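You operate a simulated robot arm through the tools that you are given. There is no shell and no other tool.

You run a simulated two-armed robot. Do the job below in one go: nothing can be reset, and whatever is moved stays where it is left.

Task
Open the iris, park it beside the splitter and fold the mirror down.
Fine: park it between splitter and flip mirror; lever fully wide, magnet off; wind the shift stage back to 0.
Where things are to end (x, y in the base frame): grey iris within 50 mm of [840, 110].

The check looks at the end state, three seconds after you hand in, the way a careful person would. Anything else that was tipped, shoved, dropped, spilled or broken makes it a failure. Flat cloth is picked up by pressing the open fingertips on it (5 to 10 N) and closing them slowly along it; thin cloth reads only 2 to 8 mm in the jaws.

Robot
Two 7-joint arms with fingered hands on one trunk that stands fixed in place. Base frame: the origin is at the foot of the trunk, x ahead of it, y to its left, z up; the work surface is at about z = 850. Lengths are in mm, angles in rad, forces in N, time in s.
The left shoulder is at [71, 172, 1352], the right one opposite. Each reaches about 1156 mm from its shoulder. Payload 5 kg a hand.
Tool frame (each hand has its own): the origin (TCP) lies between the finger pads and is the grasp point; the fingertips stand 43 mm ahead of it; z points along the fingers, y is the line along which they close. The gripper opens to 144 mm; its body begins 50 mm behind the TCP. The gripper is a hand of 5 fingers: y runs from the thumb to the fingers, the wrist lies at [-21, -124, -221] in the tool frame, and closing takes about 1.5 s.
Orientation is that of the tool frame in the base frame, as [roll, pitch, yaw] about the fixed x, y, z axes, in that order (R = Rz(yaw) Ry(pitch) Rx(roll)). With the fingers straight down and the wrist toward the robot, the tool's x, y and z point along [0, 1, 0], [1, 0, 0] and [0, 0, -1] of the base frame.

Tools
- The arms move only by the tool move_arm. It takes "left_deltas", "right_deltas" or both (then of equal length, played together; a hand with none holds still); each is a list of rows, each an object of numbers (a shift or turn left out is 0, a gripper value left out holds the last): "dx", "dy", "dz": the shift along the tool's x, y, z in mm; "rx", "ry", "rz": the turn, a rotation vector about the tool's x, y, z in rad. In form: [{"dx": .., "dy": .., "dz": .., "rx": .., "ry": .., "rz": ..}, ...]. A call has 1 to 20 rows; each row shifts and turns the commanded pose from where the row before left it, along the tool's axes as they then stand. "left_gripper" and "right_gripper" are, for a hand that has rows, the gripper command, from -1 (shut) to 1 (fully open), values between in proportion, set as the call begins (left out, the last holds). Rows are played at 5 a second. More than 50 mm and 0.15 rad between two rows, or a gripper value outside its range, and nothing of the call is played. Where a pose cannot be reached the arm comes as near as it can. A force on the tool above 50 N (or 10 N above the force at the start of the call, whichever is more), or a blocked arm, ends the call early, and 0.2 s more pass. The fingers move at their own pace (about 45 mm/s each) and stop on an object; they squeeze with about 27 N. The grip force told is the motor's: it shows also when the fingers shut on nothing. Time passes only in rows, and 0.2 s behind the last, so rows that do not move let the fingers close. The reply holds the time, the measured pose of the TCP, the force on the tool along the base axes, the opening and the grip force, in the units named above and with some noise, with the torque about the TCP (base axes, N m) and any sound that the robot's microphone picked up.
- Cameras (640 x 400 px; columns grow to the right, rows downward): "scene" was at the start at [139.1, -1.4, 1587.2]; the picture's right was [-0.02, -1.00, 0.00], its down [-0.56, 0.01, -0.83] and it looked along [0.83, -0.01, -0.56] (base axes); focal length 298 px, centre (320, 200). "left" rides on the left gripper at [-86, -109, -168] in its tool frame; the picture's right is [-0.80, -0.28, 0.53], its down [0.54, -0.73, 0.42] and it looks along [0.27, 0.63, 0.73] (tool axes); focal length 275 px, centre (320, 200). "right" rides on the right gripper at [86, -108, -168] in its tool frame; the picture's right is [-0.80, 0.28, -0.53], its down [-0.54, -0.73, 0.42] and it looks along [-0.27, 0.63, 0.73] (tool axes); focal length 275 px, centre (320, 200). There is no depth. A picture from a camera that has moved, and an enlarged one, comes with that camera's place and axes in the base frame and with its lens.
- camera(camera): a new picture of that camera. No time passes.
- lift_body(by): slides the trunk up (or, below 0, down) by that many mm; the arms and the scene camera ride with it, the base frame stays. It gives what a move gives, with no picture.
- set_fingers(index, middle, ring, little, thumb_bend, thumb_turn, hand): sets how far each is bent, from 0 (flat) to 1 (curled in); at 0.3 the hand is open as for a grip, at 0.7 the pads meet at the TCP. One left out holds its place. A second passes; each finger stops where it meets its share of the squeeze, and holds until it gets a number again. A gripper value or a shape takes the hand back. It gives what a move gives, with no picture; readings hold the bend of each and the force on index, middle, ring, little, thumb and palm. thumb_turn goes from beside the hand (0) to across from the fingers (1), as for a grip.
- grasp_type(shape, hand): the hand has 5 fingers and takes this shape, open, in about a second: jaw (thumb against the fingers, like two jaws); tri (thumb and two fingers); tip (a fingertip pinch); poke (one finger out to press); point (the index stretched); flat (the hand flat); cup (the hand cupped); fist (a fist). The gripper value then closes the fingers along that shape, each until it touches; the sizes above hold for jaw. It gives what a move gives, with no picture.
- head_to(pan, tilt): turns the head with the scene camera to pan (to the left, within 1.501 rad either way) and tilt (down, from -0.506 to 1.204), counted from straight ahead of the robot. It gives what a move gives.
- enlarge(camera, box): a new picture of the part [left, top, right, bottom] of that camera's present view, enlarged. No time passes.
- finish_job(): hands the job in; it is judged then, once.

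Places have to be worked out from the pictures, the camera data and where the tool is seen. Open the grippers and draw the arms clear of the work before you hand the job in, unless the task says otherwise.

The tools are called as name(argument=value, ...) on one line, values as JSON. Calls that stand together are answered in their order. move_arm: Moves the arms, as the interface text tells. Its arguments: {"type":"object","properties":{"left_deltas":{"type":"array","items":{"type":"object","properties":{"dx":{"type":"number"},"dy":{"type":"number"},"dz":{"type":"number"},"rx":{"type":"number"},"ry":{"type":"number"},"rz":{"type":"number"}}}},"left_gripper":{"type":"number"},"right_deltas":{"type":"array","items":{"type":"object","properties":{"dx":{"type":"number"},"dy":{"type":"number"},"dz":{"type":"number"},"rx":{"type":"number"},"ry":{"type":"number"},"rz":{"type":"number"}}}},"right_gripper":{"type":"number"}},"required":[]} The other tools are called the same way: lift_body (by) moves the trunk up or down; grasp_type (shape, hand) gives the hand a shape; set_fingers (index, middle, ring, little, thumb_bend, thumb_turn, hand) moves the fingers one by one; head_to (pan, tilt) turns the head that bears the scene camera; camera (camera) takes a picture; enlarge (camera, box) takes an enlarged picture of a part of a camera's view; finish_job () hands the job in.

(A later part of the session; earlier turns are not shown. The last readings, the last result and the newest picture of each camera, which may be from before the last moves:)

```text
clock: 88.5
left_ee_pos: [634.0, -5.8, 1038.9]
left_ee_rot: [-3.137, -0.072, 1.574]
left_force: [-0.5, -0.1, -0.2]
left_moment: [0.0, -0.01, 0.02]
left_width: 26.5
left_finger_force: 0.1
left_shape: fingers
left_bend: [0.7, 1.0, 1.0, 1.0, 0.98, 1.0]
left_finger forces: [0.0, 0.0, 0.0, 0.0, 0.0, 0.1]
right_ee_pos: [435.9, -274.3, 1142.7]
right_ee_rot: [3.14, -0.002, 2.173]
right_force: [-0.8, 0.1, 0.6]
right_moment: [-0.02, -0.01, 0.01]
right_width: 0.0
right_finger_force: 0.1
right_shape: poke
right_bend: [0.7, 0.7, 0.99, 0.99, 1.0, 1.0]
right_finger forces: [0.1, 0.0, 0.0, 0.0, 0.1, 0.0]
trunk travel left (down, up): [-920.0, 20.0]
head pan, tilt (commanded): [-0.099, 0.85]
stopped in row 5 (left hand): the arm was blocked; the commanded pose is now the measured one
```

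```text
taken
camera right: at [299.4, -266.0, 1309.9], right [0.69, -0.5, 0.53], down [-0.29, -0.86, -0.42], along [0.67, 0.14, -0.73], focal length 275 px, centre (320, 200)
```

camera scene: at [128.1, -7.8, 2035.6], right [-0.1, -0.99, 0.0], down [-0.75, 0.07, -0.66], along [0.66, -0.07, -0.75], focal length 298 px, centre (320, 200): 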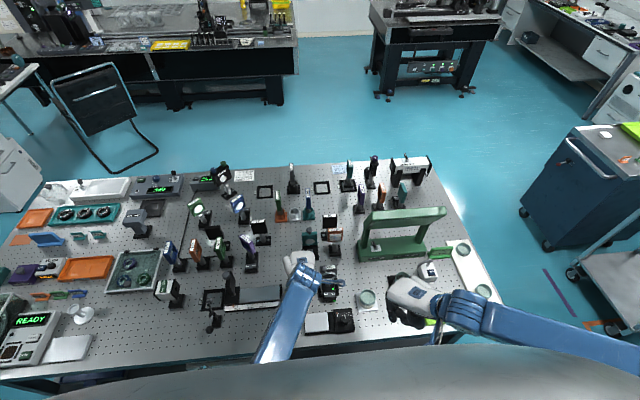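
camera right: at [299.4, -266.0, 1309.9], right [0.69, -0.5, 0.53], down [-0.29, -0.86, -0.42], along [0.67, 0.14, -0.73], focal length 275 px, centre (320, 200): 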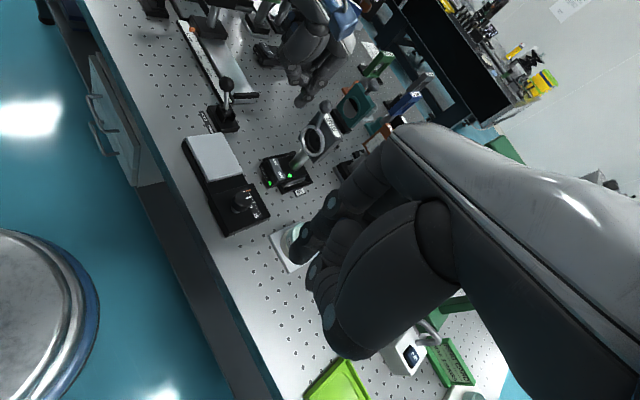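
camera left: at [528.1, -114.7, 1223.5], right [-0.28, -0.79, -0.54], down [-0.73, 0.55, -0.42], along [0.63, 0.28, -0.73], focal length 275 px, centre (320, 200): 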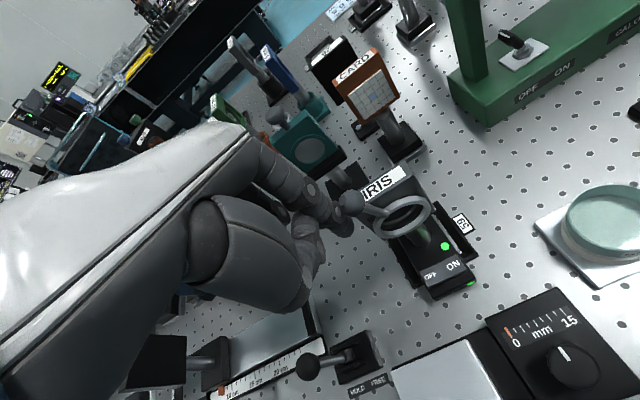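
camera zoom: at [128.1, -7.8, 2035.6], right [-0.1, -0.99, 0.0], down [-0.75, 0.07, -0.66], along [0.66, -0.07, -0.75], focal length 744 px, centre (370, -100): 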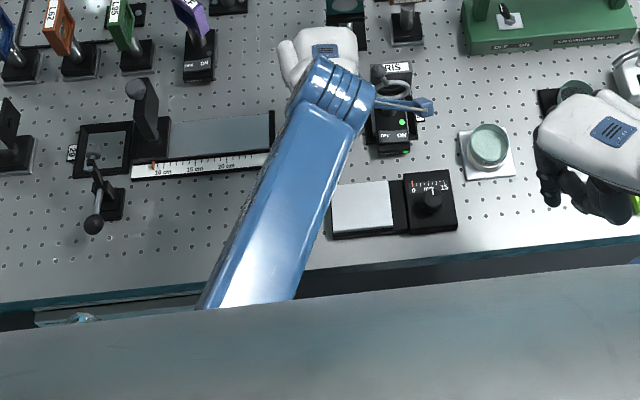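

The left elbow apparently hits the trunk when crossing over, so the right hand will do the lever. First I check whether the aperture got wider with the lever's small move to the right.

enlarge(camera="right", box=[295, 115, 345, 165])

enlarge(camera="scene", box=[318, 262, 346, 282])

```text
8.00 times, centred on (320, 140) of right
camera zoom: at [299.4, -266.0, 1309.9], right [0.69, -0.5, 0.53], down [-0.29, -0.86, -0.42], along [0.67, 0.14, -0.73], focal length 2202 px, centre (320, 680)
```

zoom: 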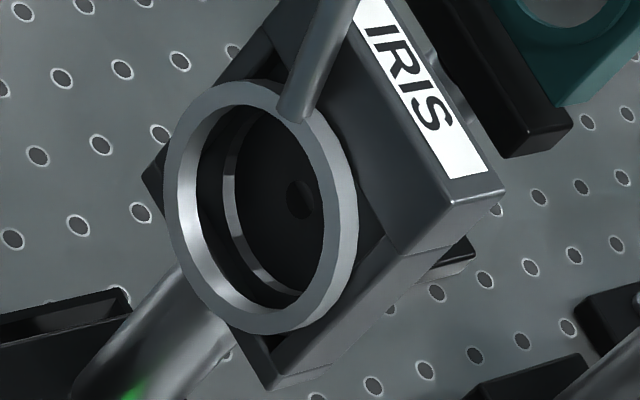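

```text
16.00 times, centred on (332, 272) of scene
camera zoom: at [128.1, -7.8, 2035.6], right [-0.1, -0.99, 0.0], down [-0.75, 0.07, -0.66], along [0.66, -0.07, -0.75], focal length 4759 px, centre (128, -952)
```

zoom: 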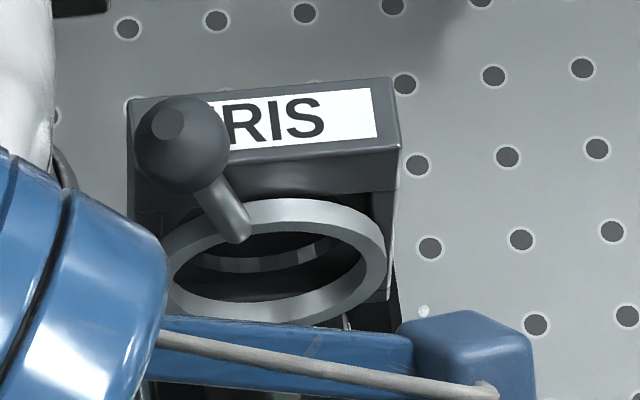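

The hole has grown, so pushing to the right opens the iris. I retract the left hand up and away to the left.

move_arm(left_deltas=[{"dx": 10, "dz": -20}, {"dx": 15, "dz": -30}, {"dx": 15, "dz": -40}, {"dx": 20, "dz": -40}, {"dx": 25, "dz": -40}, {"dx": 25, "dz": -40}, {"dx": 30, "dz": -35}, {"dx": 30, "dz": -35}, {"dx": 30, "dz": -35}, {"dx": 35, "dz": -30}, {"dx": 35, "dz": -30}, {"dx": 35, "dz": -30}, {"dx": 0}])

camera(camera="scene")

```text
clock: 91.3
left_ee_pos: [637.2, 264.3, 1462.5]
left_ee_rot: [-3.136, -0.07, 1.573]
left_force: [-0.2, 0.0, 0.4]
left_moment: [0.0, 0.01, 0.0]
left_width: 26.0
left_finger_force: 0.1
left_shape: fingers
left_bend: [0.7, 1.0, 1.0, 1.0, 0.98, 1.0]
left_finger forces: [0.1, 0.0, 0.0, 0.0, 0.0, 0.0]
right_ee_pos: [436.2, -273.8, 1142.1]
right_ee_rot: [3.141, -0.001, 2.172]
right_force: [-0.6, 0.4, -0.4]
right_moment: [0.01, 0.05, 0.02]
right_width: 0.0
right_finger_force: 0.0
right_shape: poke
right_bend: [0.7, 0.7, 0.99, 0.99, 1.0, 1.0]
right_finger forces: [0.0, 0.0, 0.0, 0.0, 0.0, 0.0]
trunk travel left (down, up): [-920.0, 20.0]
head pan, tilt (commanded): [-0.099, 0.85]
```

```text
taken
camera scene: at [127.6, -7.4, 2035.6], right [-0.1, -0.99, 0.0], down [-0.75, 0.07, -0.66], along [0.66, -0.07, -0.75], focal length 298 px, centre (320, 200)
```

scene: 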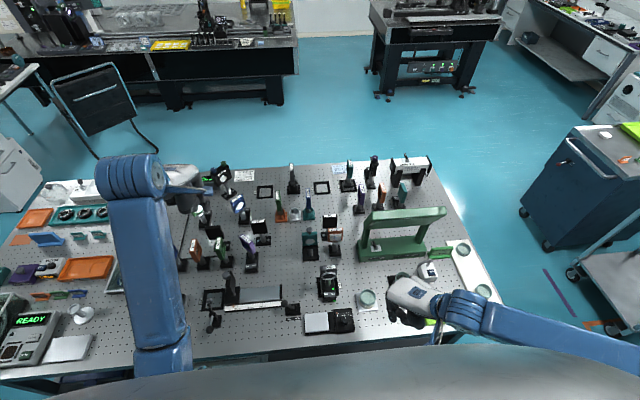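

I fold the right middle finger so only the index is out, and move the right hand over to the +y side of the lever ball at a safe height.

set_fingers(hand="right", middle=1.0, ring=1.0, little=1.0, thumb_bend=1.0)

move_arm(right_deltas=[{"dx": 5, "dy": 33.7}, {"dx": 5, "dy": 33.7}, {"dx": 5, "dy": 33.7}, {"dx": 5, "dy": 33.7}, {"dx": 5, "dy": 33.7}, {"dx": 5, "dy": 33.7}, {"dx": 5, "dy": 33.7}, {"dx": 5, "dy": 33.7}, {"dx": 5, "dy": 33.7}, {"dx": 0}])

camera(camera="right")

enlarge(camera="scene", box=[280, 220, 380, 320])

```text
clock: 92.3
left_ee_pos: [637.2, 262.6, 1462.8]
left_ee_rot: [-3.136, -0.068, 1.573]
left_force: [0.1, -1.1, 0.6]
left_moment: [0.0, 0.0, 0.05]
left_width: 26.3
left_finger_force: 0.0
left_shape: fingers
left_bend: [0.7, 1.0, 1.0, 1.0, 0.98, 1.0]
left_finger forces: [0.0, 0.0, 0.0, 0.0, 0.1, 0.0]
right_ee_pos: [437.2, -274.8, 1141.6]
right_ee_rot: [3.141, -0.002, 2.173]
right_force: [-0.9, 0.7, -0.1]
right_moment: [-0.02, 0.04, -0.01]
right_width: 26.9
right_finger_force: 0.1
right_shape: fingers
right_bend: [0.7, 1.0, 1.0, 1.0, 0.98, 1.0]
right_finger forces: [0.0, 0.0, 0.0, 0.0, 0.0, 0.0]
trunk travel left (down, up): [-920.0, 20.0]
head pan, tilt (commanded): [-0.099, 0.85]
```

```text
clock: 94.5
left_ee_pos: [637.9, 263.2, 1461.8]
left_ee_rot: [-3.135, -0.068, 1.574]
left_force: [0.4, -0.6, -0.1]
left_moment: [0.03, 0.01, 0.03]
left_width: 26.2
left_finger_force: 0.1
left_shape: fingers
left_bend: [0.7, 1.0, 1.0, 1.0, 0.98, 1.0]
left_finger forces: [0.0, 0.0, 0.1, 0.0, 0.1, 0.0]
right_ee_pos: [664.9, -64.5, 1141.9]
right_ee_rot: [-3.141, -0.002, 2.173]
right_force: [-0.4, 0.7, -0.2]
right_moment: [-0.02, 0.01, -0.01]
right_width: 26.2
right_finger_force: 0.1
right_shape: fingers
right_bend: [0.7, 1.0, 1.0, 1.0, 0.98, 1.0]
right_finger forces: [0.0, 0.0, 0.0, 0.0, 0.1, 0.0]
trunk travel left (down, up): [-920.0, 20.0]
head pan, tilt (commanded): [-0.099, 0.85]
```

```text
taken
camera right: at [527.5, -56.1, 1308.1], right [0.69, -0.5, 0.53], down [-0.29, -0.86, -0.42], along [0.67, 0.14, -0.73], focal length 275 px, centre (320, 200)
```

right: 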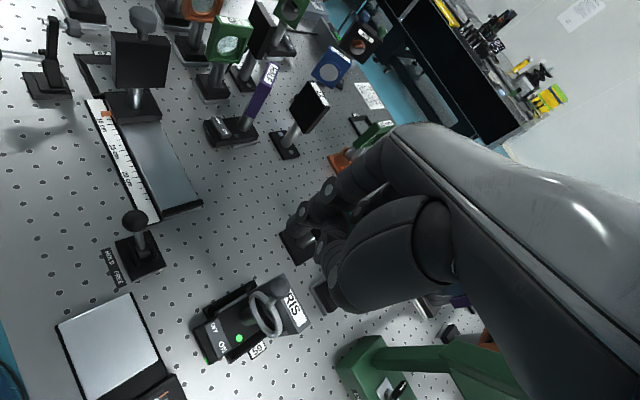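

```text
4.00 times, centred on (330, 270) of scene
camera zoom: at [128.5, -7.8, 2035.6], right [-0.1, -0.99, 0.0], down [-0.75, 0.07, -0.66], along [0.66, -0.07, -0.75], focal length 1190 px, centre (280, -80)
```

zoom: 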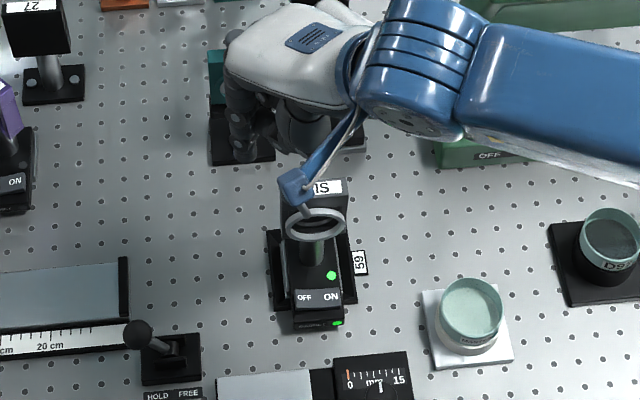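

I zoom with the right camera on the index tip and the iris.

enlarge(camera="right", box=[200, 190, 360, 350])

enlarge(camera="left", box=[440, 100, 640, 300])

```text
2.50 times, centred on (280, 270) of right
camera zoom: at [527.5, -56.1, 1308.1], right [0.69, -0.5, 0.53], down [-0.29, -0.86, -0.42], along [0.67, 0.14, -0.73], focal length 688 px, centre (420, 25)
```

zoom: 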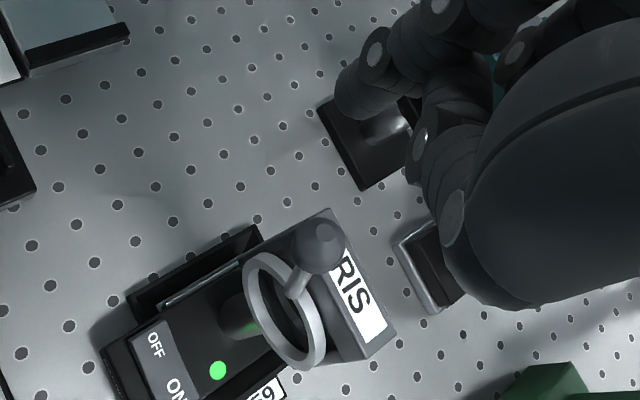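

```text
2.00 times, centred on (540, 200) of left
camera zoom: at [529.9, 167.0, 1626.1], right [-0.28, -0.76, -0.59], down [-0.73, 0.57, -0.38], along [0.62, 0.32, -0.72], focal length 551 px, centre (-120, 200)
```

zoom: 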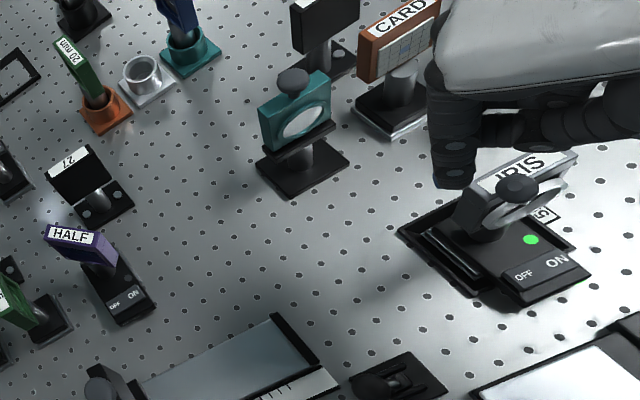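

The ball is at (661, −73, 1043) and the index tip at about (670, −33). I shift 8 mm back and lower 65 mm beside the ball, then check the thumb clearance.

move_arm(right_deltas=[{"dx": 4.5, "dy": -6.6}, {"dz": 30}, {"dz": 20}, {"dz": 15}, {"dz": 0}])

enlarge(camera="right", box=[220, 180, 380, 340])

enlarge(camera="left", box=[530, 120, 640, 230])

enlarge(camera="scene", box=[290, 240, 370, 300])

```text
clock: 95.7
left_ee_pos: [638.2, 263.3, 1462.5]
left_ee_rot: [-3.136, -0.068, 1.574]
left_force: [0.5, -1.1, -0.9]
left_moment: [0.0, 0.0, -0.01]
left_width: 26.2
left_finger_force: 0.1
left_shape: fingers
left_bend: [0.7, 1.0, 1.0, 1.0, 0.98, 1.0]
left_finger forces: [0.1, 0.1, 0.0, 0.0, 0.1, 0.1]
right_ee_pos: [653.2, -67.6, 1076.1]
right_ee_rot: [3.14, -0.002, 2.173]
right_force: [0.2, -1.4, -0.6]
right_moment: [0.0, -0.01, 0.0]
right_width: 26.4
right_finger_force: 0.2
right_shape: fingers
right_bend: [0.7, 1.0, 1.0, 1.0, 0.98, 1.0]
right_finger forces: [0.1, 0.1, 0.1, 0.0, 0.0, 0.0]
trunk travel left (down, up): [-920.0, 20.0]
head pan, tilt (commanded): [-0.099, 0.85]
```

```text
2.50 times, centred on (300, 260) of right
camera zoom: at [516.7, -58.0, 1243.8], right [0.69, -0.5, 0.53], down [-0.29, -0.86, -0.42], along [0.67, 0.13, -0.73], focal length 688 px, centre (370, 50)
```

zoom: 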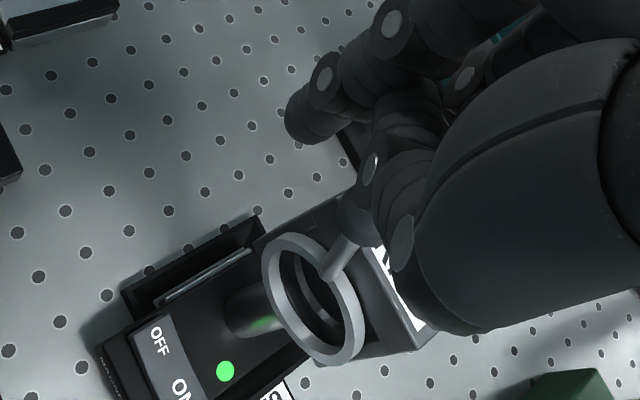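

```text
3.64 times, centred on (585, 175) of left
camera zoom: at [529.7, 167.3, 1626.1], right [-0.28, -0.76, -0.59], down [-0.73, 0.57, -0.38], along [0.62, 0.32, -0.72], focal length 1001 px, centre (-644, 291)
```

zoom: 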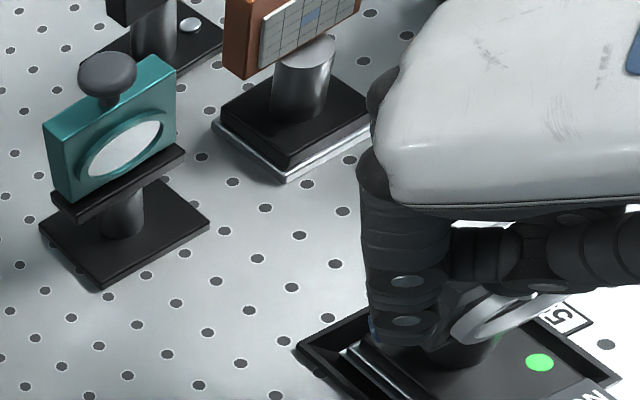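

```text
6.67 times, centred on (330, 270) of scene
camera zoom: at [128.3, -7.3, 2035.6], right [-0.1, -0.99, 0.0], down [-0.75, 0.07, -0.66], along [0.66, -0.07, -0.75], focal length 1983 px, centre (253, -267)
```

zoom: 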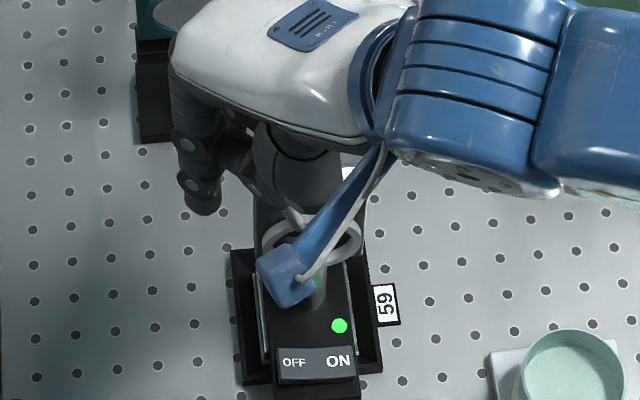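

The index stands beside the ball with the thumb clear. I push toward −y in 8 mm steps.

move_arm(right_deltas=[{"dx": -6.6, "dy": -4.5}, {"dx": -6.6, "dy": -4.5}, {"dx": -6.6, "dy": -4.5}, {"dx": -6.6, "dy": -4.5}, {"dx": -6.6, "dy": -4.5}, {"dx": 0}])

enlarge(camera="right", box=[220, 180, 380, 340])

enlarge(camera="left", box=[530, 120, 640, 230])

```text
clock: 97.1
left_ee_pos: [637.4, 263.4, 1461.0]
left_ee_rot: [-3.137, -0.07, 1.574]
left_force: [-0.6, 0.2, 0.0]
left_moment: [-0.01, 0.0, 0.02]
left_width: 25.8
left_finger_force: 0.0
left_shape: fingers
left_bend: [0.7, 1.0, 1.0, 1.0, 0.98, 1.0]
left_finger forces: [0.1, 0.1, 0.0, 0.1, 0.1, 0.1]
right_ee_pos: [653.6, -106.4, 1078.2]
right_ee_rot: [-3.141, -0.001, 2.172]
right_force: [0.6, 0.4, -0.3]
right_moment: [-0.02, 0.0, -0.02]
right_width: 26.3
right_finger_force: 0.0
right_shape: fingers
right_bend: [0.7, 1.0, 1.0, 1.0, 0.98, 1.0]
right_finger forces: [0.1, 0.0, 0.1, 0.0, 0.0, 0.1]
trunk travel left (down, up): [-920.0, 20.0]
head pan, tilt (commanded): [-0.099, 0.85]
```

```text
2.50 times, centred on (300, 260) of right
camera zoom: at [515.5, -97.4, 1244.3], right [0.69, -0.5, 0.53], down [-0.29, -0.86, -0.42], along [0.67, 0.13, -0.73], focal length 688 px, centre (370, 50)
```

zoom: 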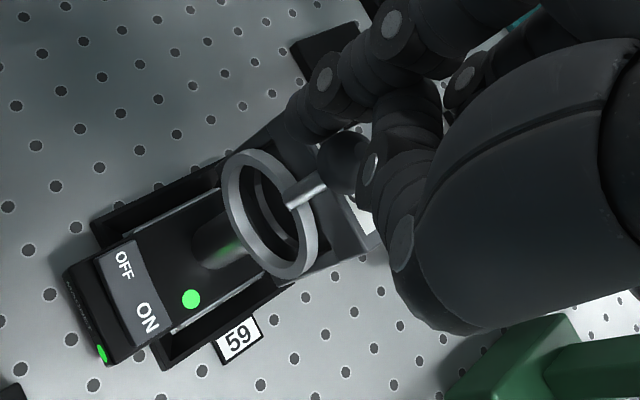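

```text
3.64 times, centred on (585, 175) of left
camera zoom: at [529.7, 166.9, 1626.1], right [-0.28, -0.76, -0.59], down [-0.73, 0.57, -0.38], along [0.62, 0.32, -0.72], focal length 1001 px, centre (-644, 291)
```

zoom: 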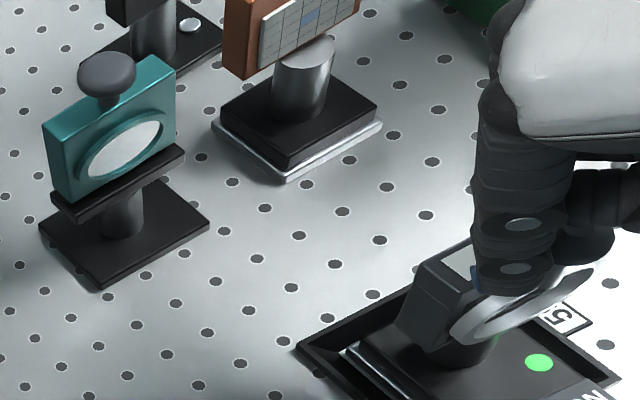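

The lever follows with little force. I continue pushing another 32 mm while lowering a little.

move_arm(right_deltas=[{"dx": -6.6, "dy": -4.5, "dz": 3}, {"dx": -6.6, "dy": -4.5, "dz": 3}, {"dx": -6.6, "dy": -4.5, "dz": 3}, {"dx": -6.6, "dy": -4.5, "dz": 3}, {"dx": 0}])

enlarge(camera="right", box=[220, 180, 380, 340])

enlarge(camera="left", box=[530, 120, 640, 230])

```text
clock: 98.3
left_ee_pos: [636.2, 264.2, 1462.2]
left_ee_rot: [-3.139, -0.066, 1.577]
left_force: [0.0, -0.4, 0.6]
left_moment: [0.03, 0.01, 0.03]
left_width: 26.1
left_finger_force: 0.0
left_shape: fingers
left_bend: [0.7, 1.0, 1.0, 1.0, 0.98, 1.0]
left_finger forces: [0.1, 0.1, 0.0, 0.1, 0.1, 0.1]
right_ee_pos: [654.8, -135.5, 1067.8]
right_ee_rot: [3.136, -0.001, 2.173]
right_force: [-0.8, 4.0, 22.1]
right_moment: [1.02, -0.32, 0.06]
right_width: 26.9
right_finger_force: 11.8
right_shape: fingers
right_bend: [0.7, 1.0, 1.0, 1.0, 0.98, 1.0]
right_finger forces: [22.7, 0.0, 0.0, 0.0, 0.0, 0.0]
trunk travel left (down, up): [-920.0, 20.0]
head pan, tilt (commanded): [-0.099, 0.85]
```

```text
2.50 times, centred on (300, 260) of right
camera zoom: at [516.7, -128.2, 1235.2], right [0.68, -0.5, 0.53], down [-0.29, -0.86, -0.43], along [0.67, 0.14, -0.73], focal length 688 px, centre (370, 50)
```

zoom: 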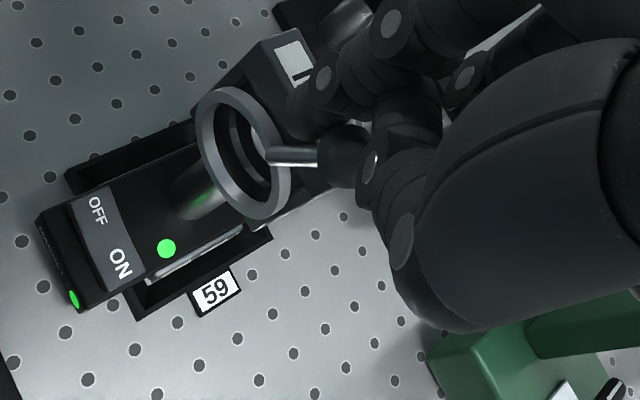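

```text
3.64 times, centred on (585, 175) of left
camera zoom: at [527.5, 167.8, 1627.1], right [-0.28, -0.76, -0.59], down [-0.73, 0.57, -0.38], along [0.62, 0.32, -0.71], focal length 1001 px, centre (-644, 291)
```

zoom: 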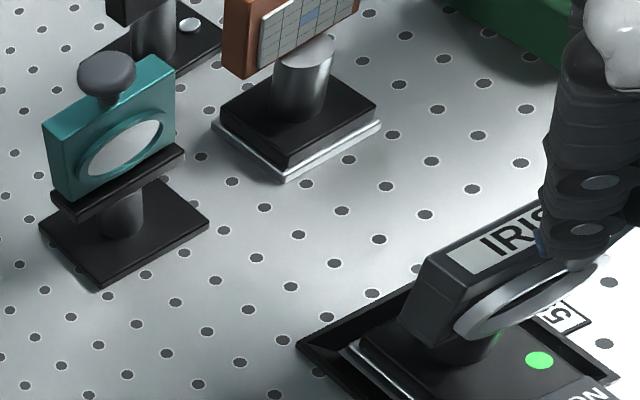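

The index tip is touching the block's top (22 N upward). I lift 12 mm, move 5 mm toward the robot, then push on.

move_arm(right_deltas=[{"dz": -12}, {"dx": 2.8, "dy": -4.1}, {"dx": 0}])

move_arm(right_deltas=[{"dx": -6.6, "dy": -4.5}, {"dx": -6.6, "dy": -4.5}, {"dx": -6.6, "dy": -4.5}, {"dx": 0}])

enlarge(camera="right", box=[220, 180, 380, 340])

enlarge(camera="scene", box=[300, 250, 360, 290])

```text
clock: 99.1
left_ee_pos: [637.0, 263.7, 1462.7]
left_ee_rot: [-3.135, -0.068, 1.574]
left_force: [-0.3, 0.4, -0.4]
left_moment: [0.0, -0.02, 0.02]
left_width: 26.2
left_finger_force: 0.1
left_shape: fingers
left_bend: [0.7, 1.0, 1.0, 1.0, 0.98, 1.0]
left_finger forces: [0.1, 0.0, 0.0, 0.0, 0.0, 0.1]
right_ee_pos: [646.1, -137.8, 1076.7]
right_ee_rot: [-3.14, 0.0, 2.173]
right_force: [0.4, 0.4, -0.2]
right_moment: [-0.03, 0.0, -0.02]
right_width: 26.4
right_finger_force: 0.1
right_shape: fingers
right_bend: [0.7, 1.0, 1.0, 1.0, 0.98, 1.0]
right_finger forces: [0.0, 0.0, 0.0, 0.0, 0.1, 0.1]
trunk travel left (down, up): [-920.0, 20.0]
head pan, tilt (commanded): [-0.099, 0.85]
```

```text
clock: 100.1
left_ee_pos: [637.8, 261.4, 1462.3]
left_ee_rot: [-3.137, -0.066, 1.573]
left_force: [1.1, 0.0, 0.0]
left_moment: [-0.02, 0.04, -0.02]
left_width: 26.4
left_finger_force: 0.0
left_shape: fingers
left_bend: [0.7, 1.0, 1.0, 1.0, 0.98, 1.0]
left_finger forces: [0.0, 0.0, 0.0, 0.0, 0.0, 0.0]
right_ee_pos: [649.1, -159.6, 1076.7]
right_ee_rot: [-3.14, -0.004, 2.172]
right_force: [-0.6, 1.3, 0.0]
right_moment: [0.05, 0.01, 0.0]
right_width: 26.5
right_finger_force: 1.1
right_shape: fingers
right_bend: [0.7, 1.0, 1.0, 1.0, 0.98, 1.0]
right_finger forces: [0.8, 0.1, 0.1, 0.0, 0.0, 0.0]
trunk travel left (down, up): [-920.0, 20.0]
head pan, tilt (commanded): [-0.099, 0.85]
```

```text
2.50 times, centred on (300, 260) of right
camera zoom: at [511.9, -151.6, 1244.1], right [0.69, -0.5, 0.53], down [-0.29, -0.86, -0.42], along [0.67, 0.14, -0.73], focal length 688 px, centre (370, 50)
```

zoom: 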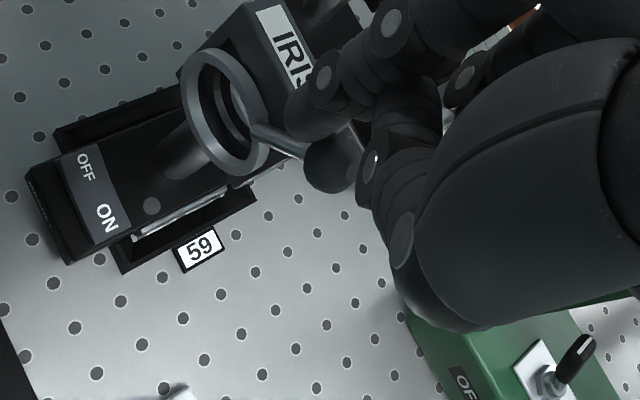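

```text
10.00 times, centred on (330, 270) of scene
camera zoom: at [128.7, -7.7, 2035.6], right [-0.1, -0.99, 0.0], down [-0.75, 0.07, -0.66], along [0.66, -0.07, -0.75], focal length 2974 px, centre (220, -500)
```

zoom: 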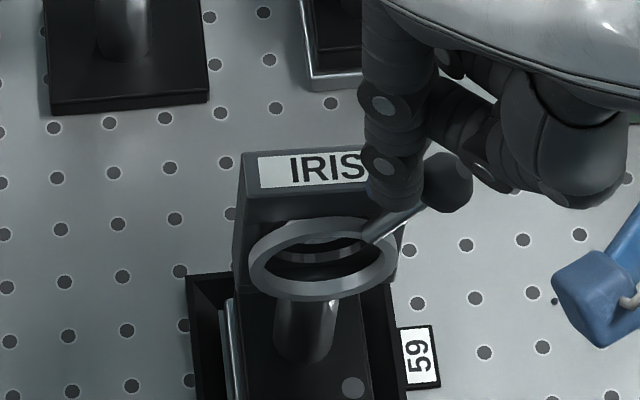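

The LED on the base appears dark now. I zoom in to see whether the magnet switched or the iris shifted.

enlarge(camera="scene", box=[310, 260, 350, 305])

enlarge(camera="right", box=[220, 190, 300, 270])

enlarge(camera="left", box=[540, 150, 640, 250])

```text
8.89 times, centred on (330, 282) of scene
camera zoom: at [128.7, -7.7, 2035.6], right [-0.1, -0.99, 0.0], down [-0.75, 0.07, -0.66], along [0.66, -0.07, -0.75], focal length 2644 px, centre (231, -533)
```

zoom: 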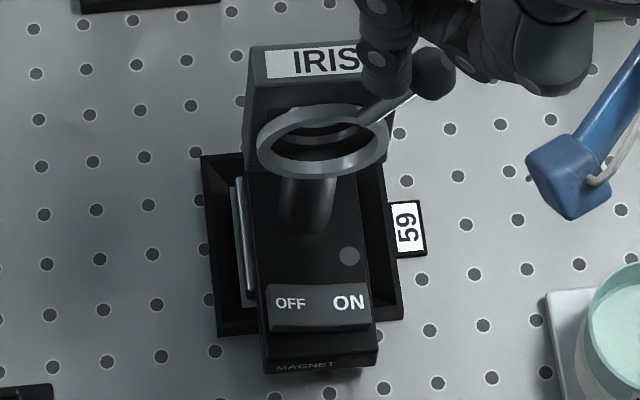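

```text
5.00 times, centred on (260, 230) of right
camera zoom: at [511.9, -151.6, 1244.1], right [0.69, -0.5, 0.53], down [-0.29, -0.86, -0.42], along [0.67, 0.14, -0.73], focal length 1376 px, centre (620, 50)
```

zoom: 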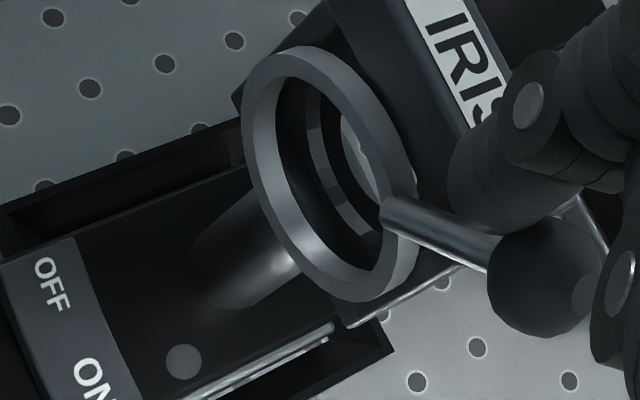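

```text
4.00 times, centred on (590, 200) of left
camera zoom: at [530.0, 167.0, 1626.0], right [-0.28, -0.76, -0.59], down [-0.73, 0.57, -0.38], along [0.62, 0.32, -0.72], focal length 1101 px, centre (-760, 200)
```

zoom: 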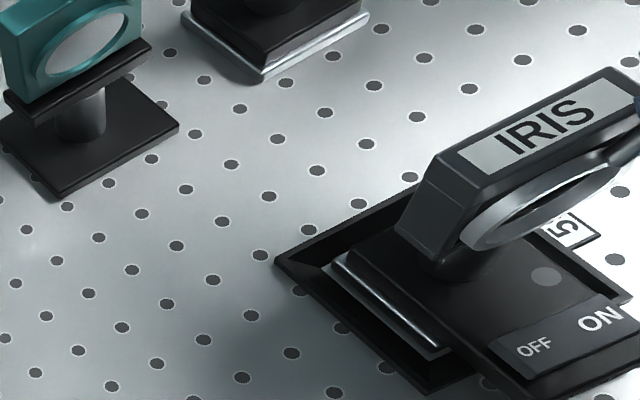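

Both LEDs are dark. I'll compare the rocker's tilt in detail with that of the HALF mount, and check that the iris is still upright in its seat.

enlarge(camera="scene", box=[318, 286, 350, 306])

enlarge(camera="scene", box=[232, 250, 264, 280])

enlarge(camera="right", box=[220, 215, 270, 265])

```text
16.00 times, centred on (334, 296) of scene
camera zoom: at [128.7, -7.7, 2035.6], right [-0.1, -0.99, 0.0], down [-0.75, 0.07, -0.66], along [0.66, -0.07, -0.75], focal length 4759 px, centre (96, -1336)
```

zoom: 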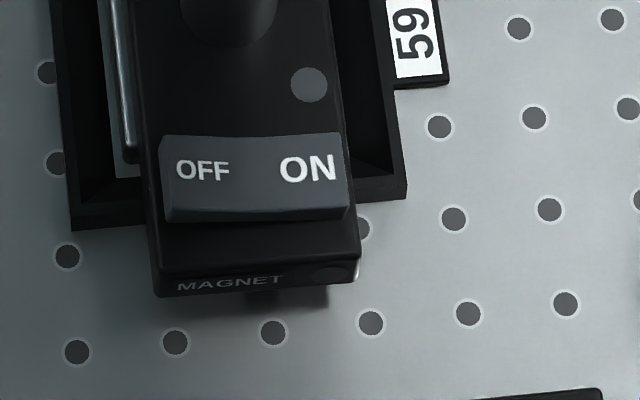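

```text
13.33 times, centred on (248, 265) of scene
camera zoom: at [128.7, -7.7, 2035.6], right [-0.1, -0.99, 0.0], down [-0.75, 0.07, -0.66], along [0.66, -0.07, -0.75], focal length 3966 px, centre (1280, -667)
```

zoom: 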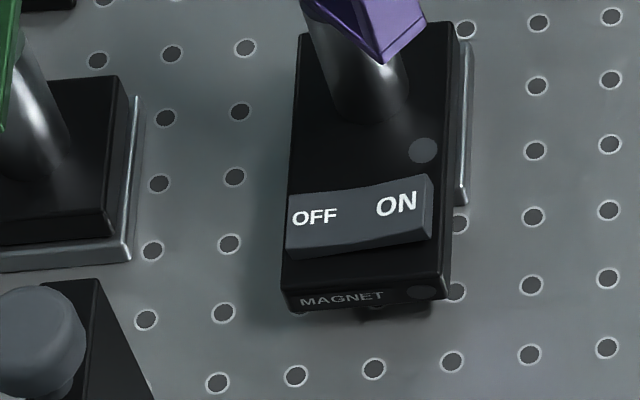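

```text
8.00 times, centred on (245, 240) of right
camera zoom: at [511.9, -151.6, 1244.1], right [0.69, -0.5, 0.53], down [-0.29, -0.86, -0.42], along [0.67, 0.14, -0.73], focal length 2202 px, centre (920, -120)
```

zoom: 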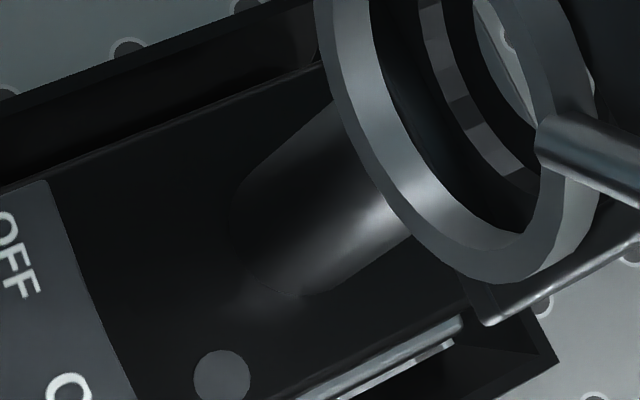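

The iris still stands straight in its seat. The LEDs being off suggests that the magnet is now off, which is wanted anyway. The lever is at about 40° to the right and the aperture is clearly wider. I push it on gently in small steps, lowering slightly to stay on the ball.

move_arm(right_deltas=[{"dx": -5, "dy": -3.4, "dz": 5}, {"dx": -5, "dy": -3.4, "dz": 5}, {"dx": 0}])

enlarge(camera="scene", box=[310, 260, 350, 305])

enlarge(camera="right", box=[220, 180, 340, 290])

```text
clock: 100.9
left_ee_pos: [637.7, 262.3, 1462.2]
left_ee_rot: [-3.135, -0.068, 1.574]
left_force: [-0.7, -0.8, 0.1]
left_moment: [-0.02, 0.03, 0.01]
left_width: 26.2
left_finger_force: 0.1
left_shape: fingers
left_bend: [0.7, 1.0, 1.0, 1.0, 0.98, 1.0]
left_finger forces: [0.0, 0.0, 0.0, 0.1, 0.0, 0.0]
right_ee_pos: [648.6, -172.6, 1067.3]
right_ee_rot: [-3.142, -0.002, 2.173]
right_force: [1.7, 0.7, 0.3]
right_moment: [0.04, 0.03, 0.01]
right_width: 26.3
right_finger_force: 0.1
right_shape: fingers
right_bend: [0.7, 1.0, 1.0, 1.0, 0.98, 1.0]
right_finger forces: [0.6, 0.0, 0.0, 0.0, 0.1, 0.0]
trunk travel left (down, up): [-920.0, 20.0]
head pan, tilt (commanded): [-0.099, 0.85]
```

```text
8.89 times, centred on (330, 282) of scene
camera zoom: at [128.3, -7.6, 2035.6], right [-0.1, -0.99, 0.0], down [-0.75, 0.07, -0.66], along [0.66, -0.07, -0.75], focal length 2644 px, centre (231, -533)
```

zoom: 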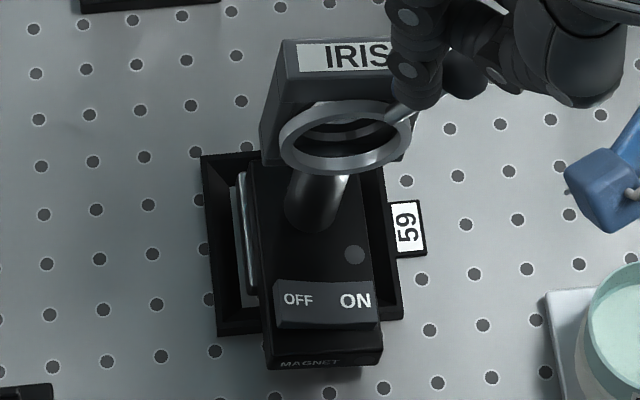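

```text
3.64 times, centred on (280, 235) of right
camera zoom: at [510.6, -164.9, 1234.2], right [0.69, -0.5, 0.53], down [-0.29, -0.86, -0.42], along [0.67, 0.14, -0.73], focal length 1001 px, centre (466, 73)
```

zoom: 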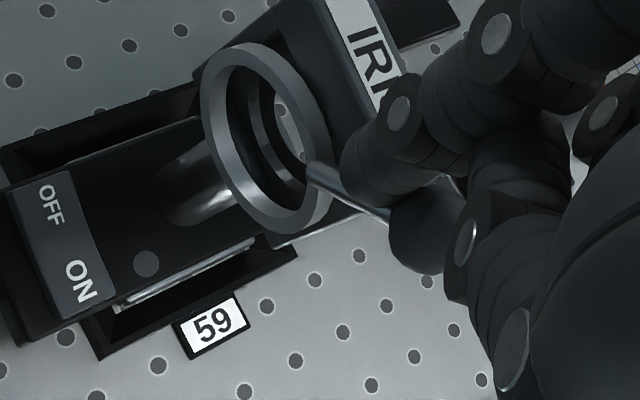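

The iris is starting to lean to the right, because its magnet no longer holds. I back off right away to let it settle.

move_arm(right_deltas=[{"dx": 5, "dy": 3.4, "dz": -5}, {"dx": 5, "dy": 3.4, "dz": -5}, {"dx": 5, "dy": 3.4, "dz": -3}, {"dx": 0}])

enlarge(camera="scene", box=[310, 260, 350, 305])

enlarge(camera="left", box=[540, 150, 640, 250])

```text
clock: 101.9
left_ee_pos: [637.4, 263.0, 1462.6]
left_ee_rot: [-3.137, -0.069, 1.574]
left_force: [0.6, 0.2, 0.5]
left_moment: [0.0, 0.02, 0.0]
left_width: 26.2
left_finger_force: 0.0
left_shape: fingers
left_bend: [0.7, 1.0, 1.0, 1.0, 0.98, 1.0]
left_finger forces: [0.1, 0.0, 0.1, 0.0, 0.0, 0.0]
right_ee_pos: [647.4, -154.0, 1080.2]
right_ee_rot: [-3.14, -0.002, 2.173]
right_force: [0.5, 0.2, -0.6]
right_moment: [0.03, -0.01, 0.01]
right_width: 26.2
right_finger_force: 0.3
right_shape: fingers
right_bend: [0.7, 1.0, 1.0, 1.0, 0.98, 1.0]
right_finger forces: [0.6, 0.0, 0.0, 0.1, 0.0, 0.1]
trunk travel left (down, up): [-920.0, 20.0]
head pan, tilt (commanded): [-0.099, 0.85]
```

```text
8.89 times, centred on (330, 282) of scene
camera zoom: at [128.3, -7.5, 2035.6], right [-0.1, -0.99, 0.0], down [-0.75, 0.07, -0.66], along [0.66, -0.07, -0.75], focal length 2644 px, centre (231, -533)
```

zoom: 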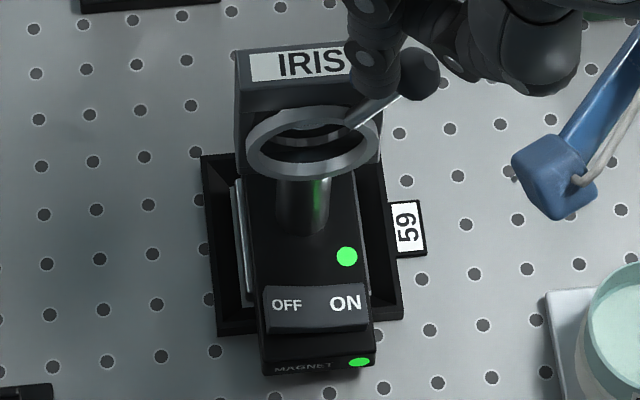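

```text
4.00 times, centred on (590, 200) of left
camera zoom: at [529.7, 167.1, 1626.1], right [-0.28, -0.76, -0.59], down [-0.73, 0.57, -0.38], along [0.62, 0.32, -0.72], focal length 1101 px, centre (-760, 200)
```

zoom: 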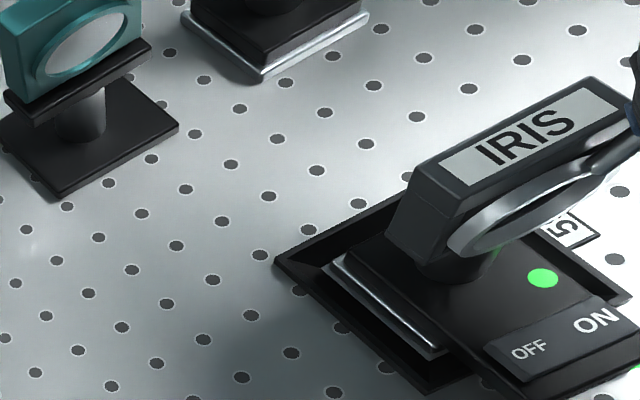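

The iris settled back upright and the LEDs are green again, so they light when the magnet holds. The lever had reached its stop. I check the aperture and lever angle.

enlarge(camera="scene", box=[318, 262, 346, 282])

enlarge(camera="right", box=[240, 180, 320, 250])

```text
16.00 times, centred on (332, 272) of scene
camera zoom: at [128.3, -7.5, 2035.6], right [-0.1, -0.99, 0.0], down [-0.75, 0.07, -0.66], along [0.66, -0.07, -0.75], focal length 4759 px, centre (128, -952)
```

zoom: 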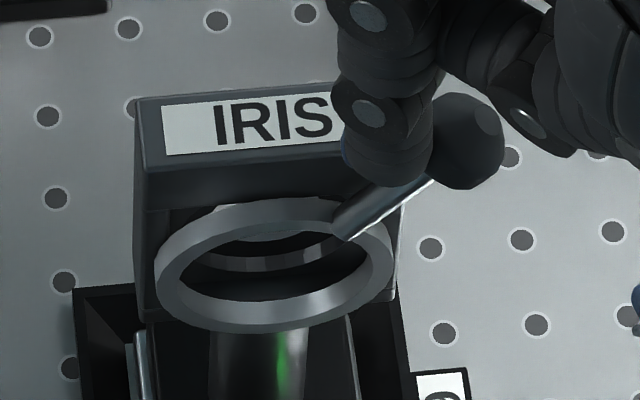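

```text
5.71 times, centred on (280, 215) of right
camera zoom: at [510.3, -146.4, 1247.9], right [0.69, -0.5, 0.53], down [-0.29, -0.86, -0.42], along [0.67, 0.13, -0.73], focal length 1573 px, centre (549, 114)
```

zoom: 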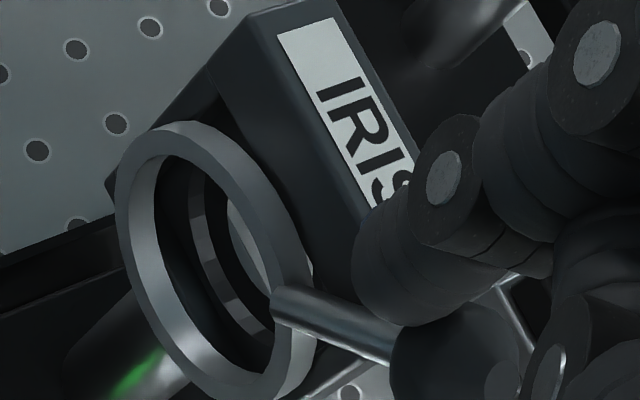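

The lever stands at its right-hand stop (about 39°) and the aperture looks open; I'll confirm after clearing the hand. I lift the right hand, move it back, and tilt it so the index points forward and down for pressing OFF.

move_arm(right_deltas=[{"dz": -30}, {"dz": -30}, {"dx": 24.2, "dy": -11.7}, {"dx": 24.2, "dy": -11.7}, {"dx": 24.2, "dy": -11.7}, {"rx": -0.099, "ry": -0.0678}, {"rx": -0.099, "ry": -0.0678}, {"rx": -0.099, "ry": -0.0678}, {"rx": -0.099, "ry": -0.0678}, {"rx": -0.099, "ry": -0.0678}, {"dx": 0}])

camera(camera="right")

enlarge(camera="scene", box=[280, 220, 400, 340])

```text
clock: 104.3
left_ee_pos: [637.9, 262.8, 1461.5]
left_ee_rot: [-3.137, -0.067, 1.574]
left_force: [-0.2, -0.7, 0.2]
left_moment: [0.02, -0.03, 0.01]
left_width: 26.3
left_finger_force: 0.1
left_shape: fingers
left_bend: [0.7, 1.0, 1.0, 1.0, 0.98, 1.0]
left_finger forces: [0.0, 0.1, 0.1, 0.0, 0.1, 0.0]
right_ee_pos: [578.1, -117.0, 1141.0]
right_ee_rot: [3.043, 0.063, 2.17]
right_force: [0.1, -0.3, -0.2]
right_moment: [0.06, 0.05, 0.03]
right_width: 26.0
right_finger_force: 0.0
right_shape: fingers
right_bend: [0.7, 1.0, 1.0, 1.0, 0.98, 1.0]
right_finger forces: [0.0, 0.1, 0.1, 0.0, 0.1, 0.0]
right hand out of reach, approached as far as the arm can: row 7, 8, 9, 10
trunk travel left (down, up): [-920.0, 20.0]
head pan, tilt (commanded): [-0.099, 0.85]
```

```text
taken
camera right: at [420.9, -108.4, 1290.8], right [0.62, -0.5, 0.61], down [-0.24, -0.86, -0.46], along [0.75, 0.14, -0.65], focal length 275 px, centre (320, 200)
```

right: 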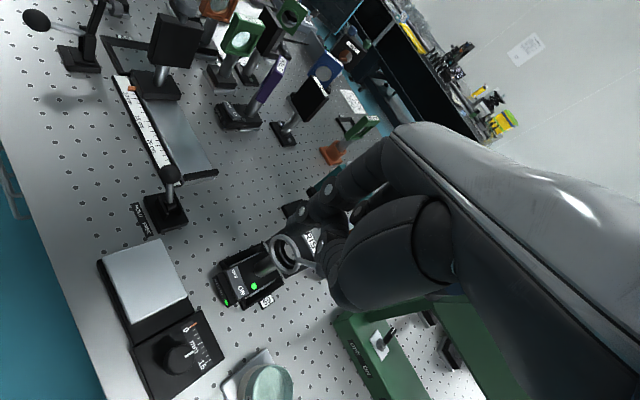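

```text
3.33 times, centred on (340, 280) of scene
camera zoom: at [128.2, -7.9, 2035.6], right [-0.1, -0.99, 0.0], down [-0.75, 0.07, -0.66], along [0.66, -0.07, -0.75], focal length 992 px, centre (253, -67)
```

zoom: 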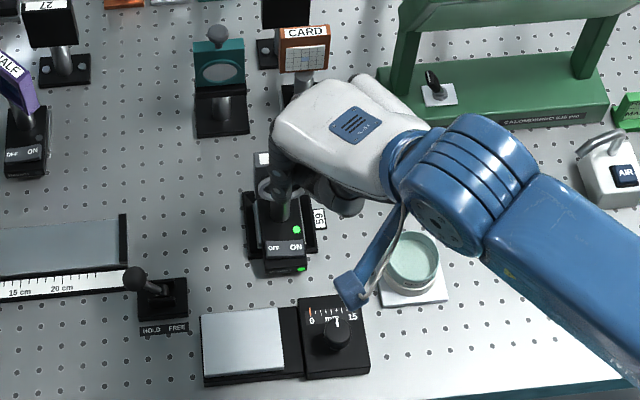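

Tilting is limited. Instead I'll level the hand again and stretch the index finger out, so the fingertip is well ahead of the palm and clears the iris.

move_arm(right_deltas=[{"rx": 0.0986, "ry": 0.063}, {"dx": 0}])

set_fingers(hand="right", index=0.15)

camera(camera="right")

enlarge(camera="left", box=[480, 100, 640, 260])

enlarge(camera="scene", box=[280, 220, 400, 340])

```text
clock: 104.9
left_ee_pos: [640.0, 264.2, 1461.5]
left_ee_rot: [-3.135, -0.07, 1.573]
left_force: [0.3, 0.7, 1.3]
left_moment: [-0.04, 0.05, -0.05]
left_width: 26.0
left_finger_force: 0.1
left_shape: fingers
left_bend: [0.7, 1.0, 1.0, 1.0, 0.98, 1.0]
left_finger forces: [0.1, 0.0, 0.0, 0.1, 0.0, 0.1]
right_ee_pos: [580.6, -114.1, 1138.4]
right_ee_rot: [-3.138, 0.002, 2.173]
right_force: [0.6, 0.9, -0.6]
right_moment: [0.01, 0.0, 0.03]
right_width: 26.4
right_finger_force: 0.1
right_shape: fingers
right_bend: [0.7, 1.0, 1.0, 1.0, 0.98, 1.0]
right_finger forces: [0.0, 0.0, 0.1, 0.1, 0.0, 0.0]
trunk travel left (down, up): [-920.0, 20.0]
head pan, tilt (commanded): [-0.099, 0.85]
```

```text
clock: 105.9
left_ee_pos: [635.7, 262.8, 1463.6]
left_ee_rot: [-3.136, -0.069, 1.573]
left_force: [0.3, 0.3, 0.8]
left_moment: [0.01, -0.02, 0.0]
left_width: 26.1
left_finger_force: 0.0
left_shape: fingers
left_bend: [0.7, 1.0, 1.0, 1.0, 0.98, 1.0]
left_finger forces: [0.1, 0.0, 0.0, 0.0, 0.1, 0.0]
right_ee_pos: [577.8, -116.9, 1141.5]
right_ee_rot: [3.141, 0.001, 2.173]
right_force: [-0.1, -0.5, -0.6]
right_moment: [0.01, -0.07, 0.05]
right_width: 55.9
right_finger_force: 0.0
right_shape: fingers
right_bend: [0.15, 1.0, 1.0, 1.0, 1.0, 1.0]
right_finger forces: [0.0, 0.0, 0.0, 0.0, 0.1, 0.0]
trunk travel left (down, up): [-920.0, 20.0]
head pan, tilt (commanded): [-0.099, 0.85]
```

```text
taken
camera right: at [439.7, -107.9, 1307.8], right [0.68, -0.49, 0.54], down [-0.29, -0.86, -0.42], along [0.67, 0.13, -0.73], focal length 275 px, centre (320, 200)
```

right: 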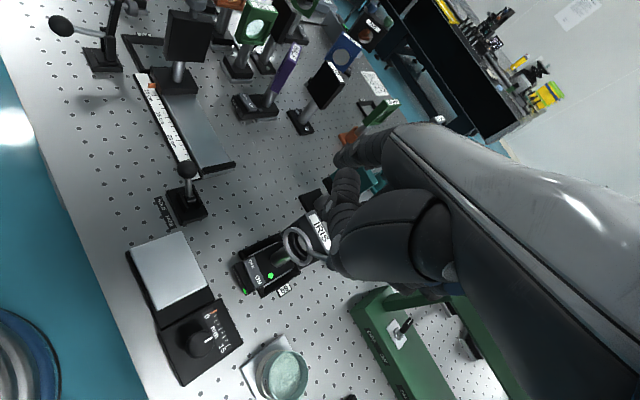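

```text
2.50 times, centred on (560, 180) of left
camera zoom: at [528.3, 166.3, 1626.7], right [-0.28, -0.76, -0.59], down [-0.73, 0.57, -0.38], along [0.62, 0.32, -0.71], focal length 688 px, centre (-280, 250)
```

zoom: 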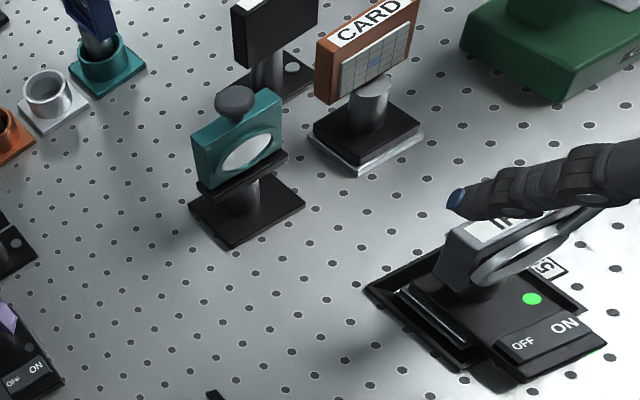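

```text
3.33 times, centred on (340, 280) of scene
camera zoom: at [126.5, -8.5, 2035.7], right [-0.1, -0.99, 0.0], down [-0.75, 0.08, -0.66], along [0.66, -0.07, -0.75], focal length 992 px, centre (253, -67)
```

zoom: 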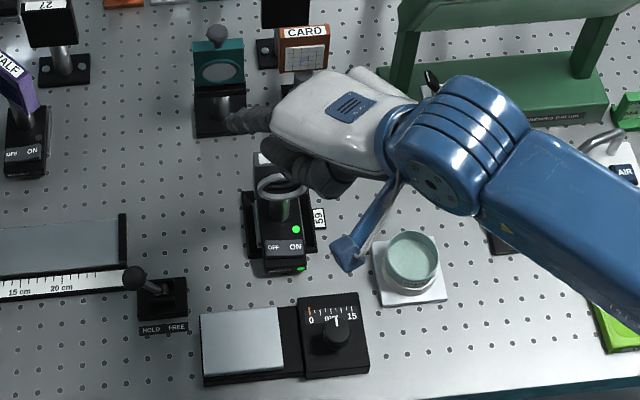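

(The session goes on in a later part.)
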